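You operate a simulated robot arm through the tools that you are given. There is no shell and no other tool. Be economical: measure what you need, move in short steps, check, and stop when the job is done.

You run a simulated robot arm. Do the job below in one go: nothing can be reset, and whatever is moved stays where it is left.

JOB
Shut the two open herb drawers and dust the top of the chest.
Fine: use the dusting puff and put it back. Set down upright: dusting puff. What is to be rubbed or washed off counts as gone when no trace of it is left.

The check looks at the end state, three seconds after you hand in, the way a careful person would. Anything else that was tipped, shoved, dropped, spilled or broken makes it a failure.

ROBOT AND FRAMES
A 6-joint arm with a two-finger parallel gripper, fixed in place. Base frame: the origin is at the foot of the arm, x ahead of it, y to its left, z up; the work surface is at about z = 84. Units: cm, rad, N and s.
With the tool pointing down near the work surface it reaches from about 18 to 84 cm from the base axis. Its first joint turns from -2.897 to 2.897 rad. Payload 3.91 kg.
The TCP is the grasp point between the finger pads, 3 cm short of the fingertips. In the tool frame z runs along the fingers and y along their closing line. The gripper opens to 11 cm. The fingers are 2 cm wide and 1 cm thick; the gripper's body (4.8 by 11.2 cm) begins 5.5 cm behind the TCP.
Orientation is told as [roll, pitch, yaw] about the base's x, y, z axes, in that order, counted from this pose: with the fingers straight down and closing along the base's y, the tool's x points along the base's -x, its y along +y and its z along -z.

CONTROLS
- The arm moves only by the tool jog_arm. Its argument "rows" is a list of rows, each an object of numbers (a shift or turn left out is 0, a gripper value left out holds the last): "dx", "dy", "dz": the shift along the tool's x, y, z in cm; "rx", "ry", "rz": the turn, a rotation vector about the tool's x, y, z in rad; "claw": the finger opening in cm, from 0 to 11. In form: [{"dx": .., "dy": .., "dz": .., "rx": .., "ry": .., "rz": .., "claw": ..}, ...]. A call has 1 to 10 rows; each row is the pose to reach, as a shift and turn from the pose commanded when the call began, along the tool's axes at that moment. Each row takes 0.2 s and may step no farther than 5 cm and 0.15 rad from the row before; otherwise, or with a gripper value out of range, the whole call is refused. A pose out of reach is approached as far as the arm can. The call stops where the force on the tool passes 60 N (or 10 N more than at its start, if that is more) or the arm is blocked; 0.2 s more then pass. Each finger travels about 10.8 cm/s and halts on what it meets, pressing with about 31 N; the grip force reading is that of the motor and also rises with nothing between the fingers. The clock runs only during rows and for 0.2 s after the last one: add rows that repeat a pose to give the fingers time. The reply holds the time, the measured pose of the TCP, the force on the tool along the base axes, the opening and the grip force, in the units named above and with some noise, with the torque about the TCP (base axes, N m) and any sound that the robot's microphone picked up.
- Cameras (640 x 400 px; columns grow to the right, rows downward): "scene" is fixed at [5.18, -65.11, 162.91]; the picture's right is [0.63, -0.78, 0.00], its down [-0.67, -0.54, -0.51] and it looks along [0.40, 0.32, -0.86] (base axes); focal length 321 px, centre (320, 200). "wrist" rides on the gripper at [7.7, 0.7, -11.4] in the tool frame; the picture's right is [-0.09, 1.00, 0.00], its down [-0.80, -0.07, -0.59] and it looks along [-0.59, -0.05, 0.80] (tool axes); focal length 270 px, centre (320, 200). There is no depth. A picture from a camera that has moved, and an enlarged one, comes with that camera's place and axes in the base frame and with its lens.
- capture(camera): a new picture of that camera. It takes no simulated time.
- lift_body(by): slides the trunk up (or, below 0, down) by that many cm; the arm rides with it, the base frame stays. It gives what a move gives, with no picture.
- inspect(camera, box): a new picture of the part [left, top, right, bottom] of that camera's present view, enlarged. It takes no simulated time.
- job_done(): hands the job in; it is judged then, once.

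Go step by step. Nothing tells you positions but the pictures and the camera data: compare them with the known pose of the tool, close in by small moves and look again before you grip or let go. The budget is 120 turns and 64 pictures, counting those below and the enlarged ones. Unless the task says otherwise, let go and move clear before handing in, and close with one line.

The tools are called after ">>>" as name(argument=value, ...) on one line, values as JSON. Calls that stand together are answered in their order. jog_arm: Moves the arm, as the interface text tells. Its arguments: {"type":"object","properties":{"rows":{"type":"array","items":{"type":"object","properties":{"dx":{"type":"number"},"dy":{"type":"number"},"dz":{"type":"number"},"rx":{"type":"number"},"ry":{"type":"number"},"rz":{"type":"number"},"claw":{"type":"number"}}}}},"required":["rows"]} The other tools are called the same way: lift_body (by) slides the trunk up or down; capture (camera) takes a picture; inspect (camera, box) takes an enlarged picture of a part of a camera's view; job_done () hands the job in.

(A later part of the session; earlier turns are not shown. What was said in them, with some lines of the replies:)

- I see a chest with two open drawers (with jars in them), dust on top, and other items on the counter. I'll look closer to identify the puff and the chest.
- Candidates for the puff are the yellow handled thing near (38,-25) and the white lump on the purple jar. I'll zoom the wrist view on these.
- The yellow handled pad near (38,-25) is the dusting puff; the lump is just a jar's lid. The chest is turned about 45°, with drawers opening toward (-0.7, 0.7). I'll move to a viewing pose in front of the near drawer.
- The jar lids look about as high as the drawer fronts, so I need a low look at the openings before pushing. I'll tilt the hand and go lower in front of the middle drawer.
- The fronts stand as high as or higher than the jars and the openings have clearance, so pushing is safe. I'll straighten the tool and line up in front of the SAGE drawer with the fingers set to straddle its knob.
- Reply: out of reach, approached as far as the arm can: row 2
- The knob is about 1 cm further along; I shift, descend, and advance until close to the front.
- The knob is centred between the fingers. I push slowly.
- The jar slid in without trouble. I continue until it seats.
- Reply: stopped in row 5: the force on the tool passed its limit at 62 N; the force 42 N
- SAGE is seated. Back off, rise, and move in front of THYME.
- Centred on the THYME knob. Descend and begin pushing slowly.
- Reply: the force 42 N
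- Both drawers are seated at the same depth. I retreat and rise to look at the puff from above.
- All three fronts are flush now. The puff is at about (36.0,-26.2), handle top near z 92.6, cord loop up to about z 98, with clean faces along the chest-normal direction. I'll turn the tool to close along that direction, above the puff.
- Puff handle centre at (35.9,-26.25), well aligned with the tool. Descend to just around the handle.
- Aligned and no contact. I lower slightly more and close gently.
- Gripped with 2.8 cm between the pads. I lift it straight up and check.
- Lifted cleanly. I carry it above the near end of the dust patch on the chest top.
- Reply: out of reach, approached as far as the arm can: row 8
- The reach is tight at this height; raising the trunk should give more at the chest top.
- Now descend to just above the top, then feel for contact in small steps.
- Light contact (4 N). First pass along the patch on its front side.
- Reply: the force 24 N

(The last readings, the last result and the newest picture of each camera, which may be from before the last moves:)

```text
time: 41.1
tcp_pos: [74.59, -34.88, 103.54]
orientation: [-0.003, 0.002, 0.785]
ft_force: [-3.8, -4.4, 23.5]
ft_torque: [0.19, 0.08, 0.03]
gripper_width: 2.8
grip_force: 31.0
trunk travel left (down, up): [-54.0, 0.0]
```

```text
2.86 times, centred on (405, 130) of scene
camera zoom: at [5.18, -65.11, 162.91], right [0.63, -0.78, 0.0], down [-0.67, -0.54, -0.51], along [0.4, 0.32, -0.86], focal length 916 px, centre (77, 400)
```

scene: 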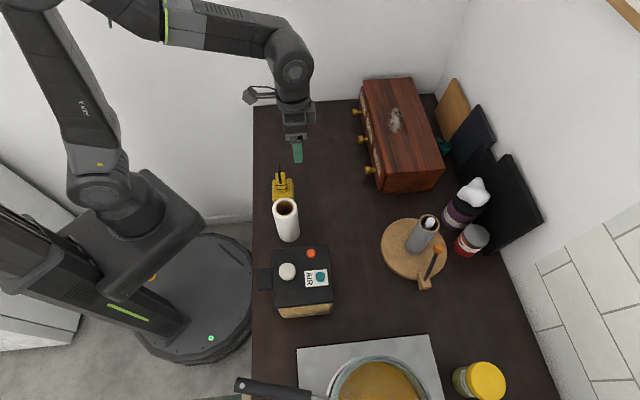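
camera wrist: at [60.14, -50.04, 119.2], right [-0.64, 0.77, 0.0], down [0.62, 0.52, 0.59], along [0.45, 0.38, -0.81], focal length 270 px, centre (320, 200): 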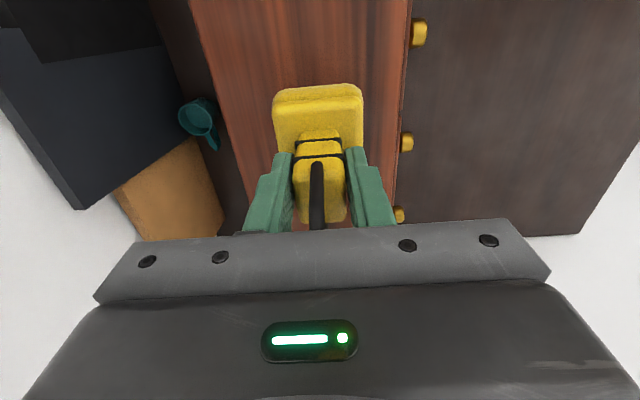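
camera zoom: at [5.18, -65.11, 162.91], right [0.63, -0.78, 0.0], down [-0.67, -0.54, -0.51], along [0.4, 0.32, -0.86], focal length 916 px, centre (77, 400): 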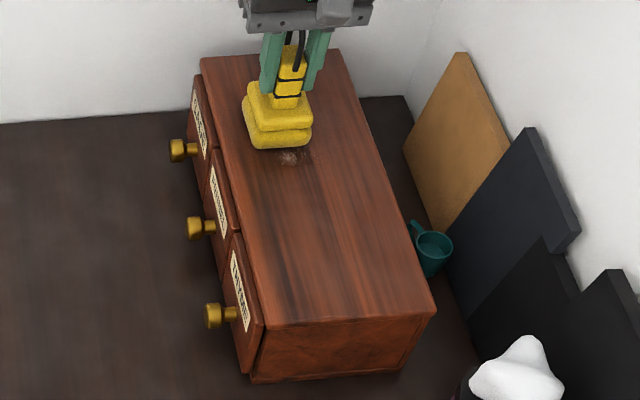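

Almost all gone; a remnant is at the back side of the patch. Return pass shifted about 2.3 cm back, with slightly less pressure.

>>> jog_arm(rows=[{"dx": 0.6, "dy": -0.8, "dz": -0.1}, {"dx": 1, "dy": -1.6, "dz": -0.15}, {"dx": 1.5, "dy": -2.4, "dz": -0.15}, {"dx": 3, "dy": -2.4, "dz": -0.15}, {"dx": 4.5, "dy": -2.4, "dz": -0.15}, {"dx": 6, "dy": -2.4, "dz": -0.15}, {"dx": 7.5, "dy": -2.4, "dz": -0.15}, {"dx": 9, "dy": -2.4, "dz": -0.15}, {"dx": 10.5, "dy": -2.4, "dz": -0.15}, {"dx": 12, "dy": -2.4, "dz": -0.15}])

>>> inspect(camera="scene", box=[350, 60, 460, 200])

```text
time: 43.3
tcp_pos: [68.08, -44.95, 103.4]
orientation: [-0.003, 0.005, 0.786]
ft_force: [0.5, 1.3, 13.0]
ft_torque: [0.16, -0.06, 0.07]
gripper_width: 2.82
grip_force: 31.1
out of reach, approached as far as the arm can: row 3
trunk travel left (down, up): [-54.0, 0.0]
```

```text
2.86 times, centred on (405, 130) of scene
camera zoom: at [5.18, -65.11, 162.91], right [0.63, -0.78, 0.0], down [-0.67, -0.54, -0.51], along [0.4, 0.32, -0.86], focal length 916 px, centre (77, 400)
```

zoom: 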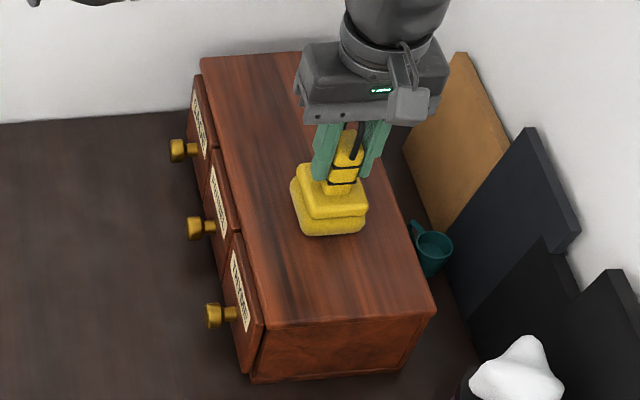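

The visible part looks clean. I lift off and move aside to inspect the whole top.

>>> jog_arm(rows=[{"dz": -2}, {"dz": -5}, {"dy": 4, "dz": -7}, {"dy": 8.5, "dz": -7}, {"dy": 13, "dz": -7}, {"dy": 17.5, "dz": -7}, {"dy": 22, "dz": -7}, {"dy": 22, "dz": -7}])

>>> inspect(camera="scene", box=[360, 70, 450, 200])

>>> inspect(camera="scene", box=[375, 85, 425, 155])

```text
time: 45.1
tcp_pos: [52.59, -29.09, 110.47]
orientation: [-0.002, 0.004, 0.784]
ft_force: [0.2, 0.1, -1.7]
ft_torque: [0.01, 0.01, 0.01]
gripper_width: 2.82
grip_force: 31.4
trunk travel left (down, up): [-54.0, 0.0]
```

```text
3.08 times, centred on (405, 135) of scene
camera zoom: at [5.18, -65.11, 162.91], right [0.63, -0.78, 0.0], down [-0.67, -0.54, -0.51], along [0.4, 0.32, -0.86], focal length 987 px, centre (58, 400)
```

zoom: 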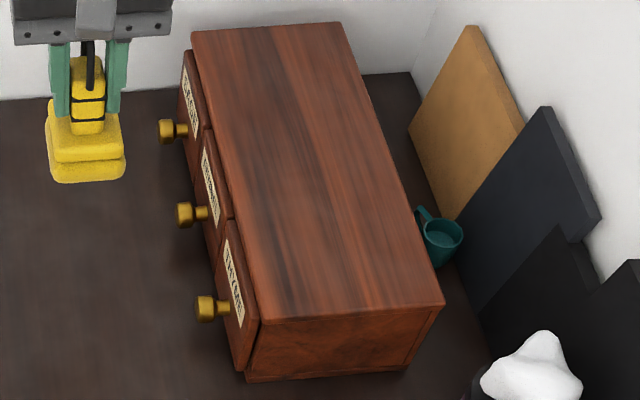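

```text
5.71 times, centred on (400, 120) of scene
camera zoom: at [5.18, -65.11, 162.91], right [0.63, -0.78, 0.0], down [-0.67, -0.54, -0.51], along [0.4, 0.32, -0.86], focal length 1833 px, centre (-137, 657)
```

zoom: 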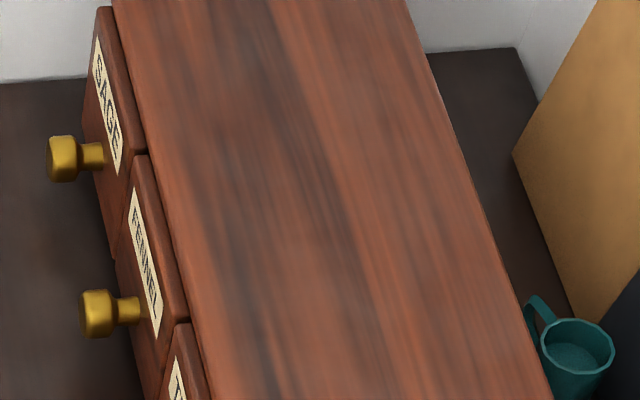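

It looks clean, but to be sure of no faint trace I make one more overlapping pair of passes.

>>> jog_arm(rows=[{"dx": 0.8, "dy": -4.5}, {"dx": 0.8, "dy": -9}, {"dx": 0.8, "dy": -13.5}, {"dx": 0.8, "dy": -18.2}, {"dx": 0.8, "dy": -18.8, "dz": 3}, {"dx": 0.8, "dy": -18.8, "dz": 5.5}, {"dx": 0.8, "dy": -18.8, "dz": 6.4}, {"dx": 0.8, "dy": -18.8, "dz": 6.7}, {"dx": 0.8, "dy": -18.8, "dz": 6.9}])

>>> jog_arm(rows=[{"dx": -1.4}, {"dx": -2.8}, {"dx": -4.2}, {"dx": -5.6}, {"dx": -7}, {"dx": -8.4}, {"dx": -9.8}, {"dx": -11.2}, {"dx": -12.6}, {"dx": -12.3, "dy": -1}])

```text
time: 47.1
tcp_pos: [65.23, -43.34, 103.52]
orientation: [-0.003, 0.005, 0.785]
ft_force: [0.6, -0.8, 1.2]
ft_torque: [-0.01, 0.03, 0.02]
gripper_width: 2.81
grip_force: 30.7
trunk travel left (down, up): [-54.0, 0.0]
```

```text
time: 49.3
tcp_pos: [74.61, -35.39, 103.71]
orientation: [-0.004, 0.003, 0.785]
ft_force: [1.4, -0.8, 4.9]
ft_torque: [0.02, 0.16, 0.02]
gripper_width: 2.81
grip_force: 31.1
trunk travel left (down, up): [-54.0, 0.0]
```

>>> jog_arm(rows=[{"dx": 0.5, "dy": -0.6, "dz": 0.15}, {"dx": 1.5, "dy": -1.2, "dz": 0.2}, {"dx": 3, "dy": -1.5, "dz": 0.2}, {"dx": 4.5, "dy": -1.5, "dz": 0.2}, {"dx": 6, "dy": -1.5, "dz": 0.2}, {"dx": 7.5, "dy": -1.5, "dz": 0.2}, {"dx": 9, "dy": -1.5, "dz": 0.2}, {"dx": 10.5, "dy": -1.5, "dz": 0.2}, {"dx": 12, "dy": -1.5, "dz": 0.2}])

>>> jog_arm(rows=[{"dx": 0, "dy": -1.6}, {"dx": -1.5, "dy": -1.6}, {"dx": -3, "dy": -1.6}, {"dx": -4.5, "dy": -1.6}, {"dx": -6, "dy": -1.6}, {"dx": -7, "dy": -1.6}, {"dx": -8, "dy": -1.3}])

```text
time: 51.3
tcp_pos: [67.09, -45.0, 103.46]
orientation: [-0.002, 0.004, 0.785]
ft_force: [0.3, 0.6, 12.9]
ft_torque: [0.12, -0.06, 0.05]
gripper_width: 2.83
grip_force: 31.3
trunk travel left (down, up): [-54.0, 0.0]
```

```text
time: 52.9
tcp_pos: [73.21, -39.86, 103.5]
orientation: [-0.007, 0.001, 0.787]
ft_force: [-2.0, -5.0, 19.4]
ft_torque: [-0.22, 0.5, 0.05]
gripper_width: 2.83
grip_force: 30.9
out of reach, approached as far as the arm can: row 6, 7
trunk travel left (down, up): [-54.0, 0.0]
```

Dusting finished; I lift and carry the puff back over its home spot.

>>> jog_arm(rows=[{"dx": 1, "dy": 1, "dz": -2}, {"dx": 2, "dy": 3, "dz": -5}, {"dx": 4, "dy": 7, "dz": -7}, {"dx": 6, "dy": 11, "dz": -7}, {"dx": 8, "dy": 15.4, "dz": -7}, {"dx": 10, "dy": 19.8, "dz": -7}, {"dx": 12, "dy": 24.2, "dz": -7}, {"dx": 14, "dy": 28.5, "dz": -7}, {"dx": 15.5, "dy": 32.5, "dz": -7}, {"dx": 16.76, "dy": 36.06, "dz": -7}])

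>>> inspect(camera="scene", box=[360, 70, 450, 200])

>>> capture(camera="wrist")

```text
time: 55.1
tcp_pos: [36.21, -25.94, 110.15]
orientation: [-0.004, 0.002, 0.787]
ft_force: [-0.1, 0.2, -0.8]
ft_torque: [0.04, -0.02, 0.03]
gripper_width: 2.78
grip_force: 30.7
trunk travel left (down, up): [-54.0, 0.0]
```

```text
3.08 times, centred on (405, 135) of scene
camera zoom: at [5.18, -65.11, 162.91], right [0.63, -0.78, 0.0], down [-0.67, -0.54, -0.51], along [0.4, 0.32, -0.86], focal length 987 px, centre (58, 400)
```

zoom: 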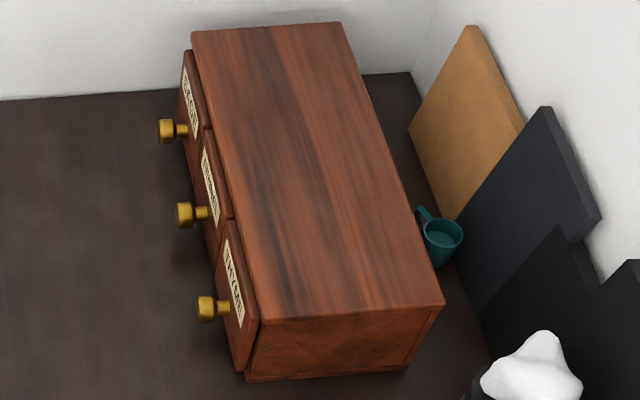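

```text
17 pictures are left
camera wrist: at [30.24, -30.82, 121.63], right [-0.64, 0.77, 0.0], down [0.62, 0.52, 0.59], along [0.46, 0.38, -0.81], focal length 270 px, centre (320, 200)
```

wrist: 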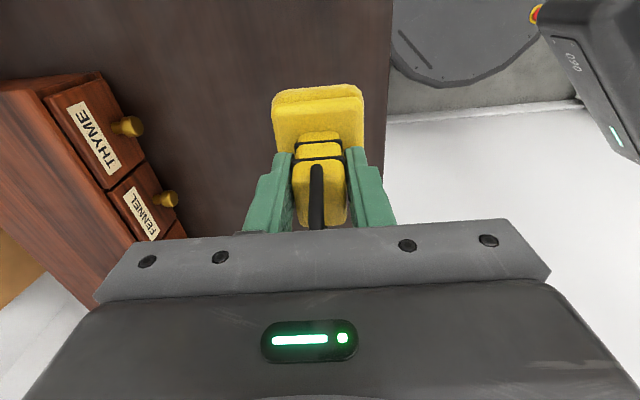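

Chest top is clean and fronts are flush. I lower the puff onto its original spot.

>>> jog_arm(rows=[{"dx": 0.45, "dz": 3}, {"dx": 0.45, "dz": 7}, {"dx": 0.45, "dz": 11}, {"dx": 0.45, "dz": 14}, {"dx": 0.45, "dz": 15.8}, {"dx": 0.45, "dz": 16.7}, {"dx": 0.45, "dz": 16.9}])

>>> jog_arm(rows=[{"dz": 0.1}, {"dz": 0.2}, {"dz": 0.3}, {"dz": 0.4}, {"dz": 0.5}])

```text
time: 56.7
tcp_pos: [35.93, -26.55, 93.32]
orientation: [-0.002, 0.002, 0.788]
ft_force: [1.3, -1.4, -1.5]
ft_torque: [-0.01, 0.01, -0.02]
gripper_width: 2.81
grip_force: 31.4
trunk travel left (down, up): [-54.0, 0.0]
```

```text
time: 57.9
tcp_pos: [35.6, -26.68, 92.91]
orientation: [-0.001, 0.004, 0.785]
ft_force: [0.4, -0.4, -1.4]
ft_torque: [0.0, 0.04, 0.0]
gripper_width: 2.83
grip_force: 30.9
trunk travel left (down, up): [-54.0, 0.0]
```

>>> jog_arm(rows=[{"dx": -0.35, "dy": 0.1}, {"dx": -0.35, "dy": 0.1, "dz": 0.1}, {"dx": -0.35, "dy": 0.1, "dz": 0.2}, {"dx": -0.35, "dy": 0.1, "dz": 0.3}])

>>> inspect(camera="scene", box=[240, 130, 340, 250])

```text
time: 58.9
tcp_pos: [36.12, -26.3, 92.58]
orientation: [-0.002, 0.004, 0.785]
ft_force: [-0.6, -0.5, -0.9]
ft_torque: [0.01, 0.01, 0.01]
gripper_width: 2.8
grip_force: 30.7
trunk travel left (down, up): [-54.0, 0.0]
```

```text
3.33 times, centred on (290, 190) of scene
camera zoom: at [5.18, -65.11, 162.91], right [0.63, -0.78, 0.0], down [-0.67, -0.54, -0.51], along [0.4, 0.32, -0.86], focal length 1069 px, centre (420, 233)
```

zoom: 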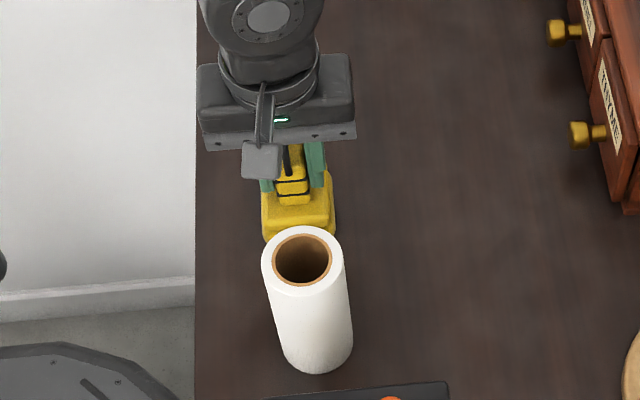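

Position matches; still just above the surface. I lower until contact shows.

>>> jog_arm(rows=[{"dz": 0.1}, {"dz": 0.2}, {"dz": 0.3}])

```text
time: 59.7
tcp_pos: [35.91, -26.37, 92.32]
orientation: [-0.002, 0.004, 0.786]
ft_force: [0.1, 0.4, -1.8]
ft_torque: [-0.01, -0.01, 0.02]
gripper_width: 2.8
grip_force: 30.6
trunk travel left (down, up): [-54.0, 0.0]
```

>>> jog_arm(rows=[{"dz": 0.1}, {"dz": 0.2}, {"dz": 0.3}])

```text
time: 60.5
tcp_pos: [35.88, -26.35, 92.11]
orientation: [-0.005, 0.004, 0.784]
ft_force: [0.2, -1.5, 26.4]
ft_torque: [0.23, 0.22, -0.01]
gripper_width: 2.82
grip_force: 30.8
trunk travel left (down, up): [-54.0, 0.0]
```

Contact with the table. I relieve the pressure, open, and rise clear.

>>> jog_arm(rows=[{"dz": -0.15}, {"dz": -0.15, "claw": 3.2}, {"dz": -0.15, "claw": 4.2}, {"dz": -0.15, "claw": 6}, {"dz": -0.15, "claw": 6}])

>>> jog_arm(rows=[{"dz": -1}, {"dz": -3}, {"dz": -6}, {"dz": -10}, {"dz": -15}, {"dz": -18}])

>>> capture(camera="wrist")

>>> capture(camera="scene")

```text
time: 61.7
tcp_pos: [35.98, -26.46, 92.04]
orientation: [-0.002, 0.003, 0.785]
ft_force: [0.5, -1.7, -0.5]
ft_torque: [0.01, -0.04, -0.01]
gripper_width: 5.99
grip_force: 0.1
trunk travel left (down, up): [-54.0, 0.0]
```

```text
time: 63.1
tcp_pos: [35.91, -26.4, 110.08]
orientation: [-0.001, 0.005, 0.786]
ft_force: [-0.6, 0.0, 0.3]
ft_torque: [0.02, 0.0, 0.01]
gripper_width: 6.0
grip_force: 0.0
trunk travel left (down, up): [-54.0, 0.0]
```

```text
15 pictures are left
camera wrist: at [30.02, -31.29, 121.73], right [-0.64, 0.77, 0.0], down [0.62, 0.52, 0.59], along [0.46, 0.38, -0.81], focal length 270 px, centre (320, 200)
```

wrist: 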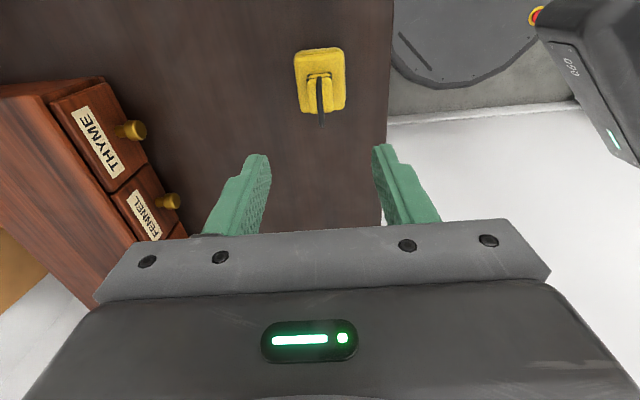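

```text
14 pictures are left
```

scene: 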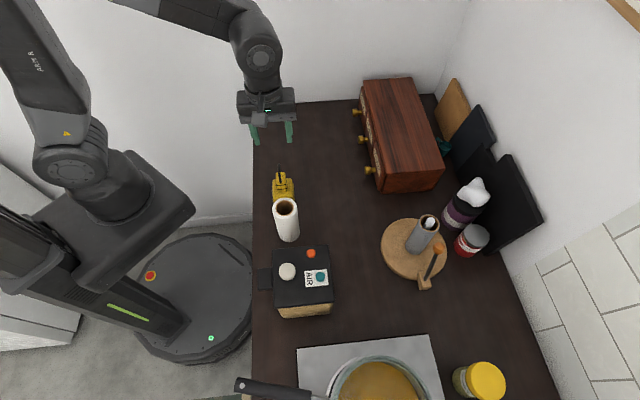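

The puff is back upright at its spot. One closer look at the chest top with the wrist camera to be sure no dust remains.

>>> jog_arm(rows=[{"dx": -1, "dy": -4, "dz": -2}, {"dx": -2, "dy": -8.4, "dz": -4}, {"dx": -3, "dy": -12.8, "dz": -4}, {"dx": -4, "dy": -17.2, "dz": -4}, {"dx": -4, "dy": -21.6, "dz": -4}, {"dx": -4, "dy": -26, "dz": -4}, {"dx": -4, "dy": -29.4, "dz": -4}, {"dx": -4, "dy": -29.4, "dz": -4}])

>>> capture(camera="wrist")

>>> inspect(camera="scene", box=[260, 155, 310, 215])

```text
time: 64.9
tcp_pos: [59.52, -44.32, 114.1]
orientation: [-0.002, 0.003, 0.785]
ft_force: [-0.5, 0.5, 0.2]
ft_torque: [-0.05, 0.01, -0.02]
gripper_width: 6.0
grip_force: 0.1
trunk travel left (down, up): [-54.0, 0.0]
```

```text
13 pictures are left
camera wrist: at [53.67, -49.25, 125.56], right [-0.64, 0.77, 0.0], down [0.62, 0.52, 0.59], along [0.46, 0.38, -0.81], focal length 270 px, centre (320, 200)
```

wrist: 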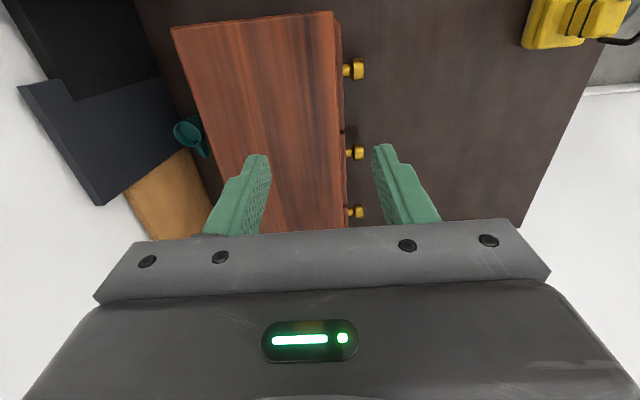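

```text
6.67 times, centred on (285, 185) of scene
camera zoom: at [5.18, -65.11, 162.91], right [0.63, -0.78, 0.0], down [-0.67, -0.54, -0.51], along [0.4, 0.32, -0.86], focal length 2138 px, centre (553, 300)
```

zoom: 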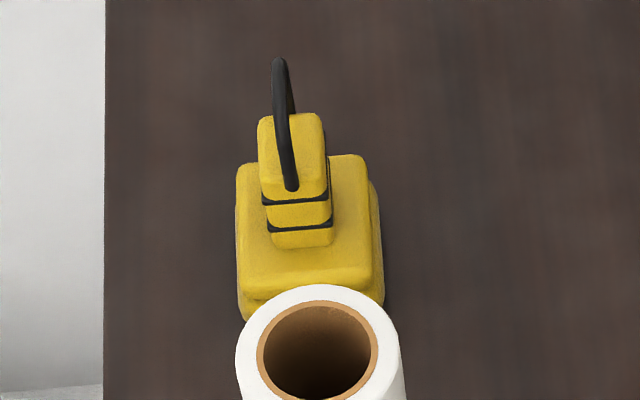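

Puff exactly back in place. A final enlarged look at the chest top area.

>>> inspect(camera="wrist", box=[170, 5, 370, 235])

```text
1.74 times, centred on (270, 120) of wrist
camera zoom: at [53.67, -49.25, 125.56], right [-0.64, 0.77, 0.0], down [0.62, 0.52, 0.59], along [0.46, 0.38, -0.81], focal length 470 px, centre (407, 339)
```

zoom: 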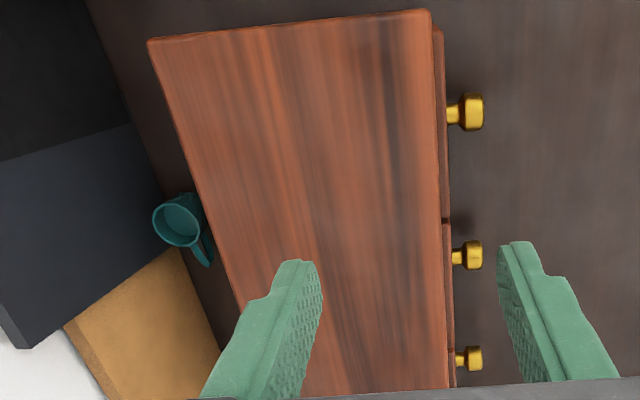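

The top is clean, all the fronts are flush and the arm is clear of everything, so I'm handing in.

>>> job_done()

```text
The job is handed in.
```

The SAGE and THYME drawers are shut, no dust shows on the chest top in the last pictures, and the puff is back upright in its original spot.
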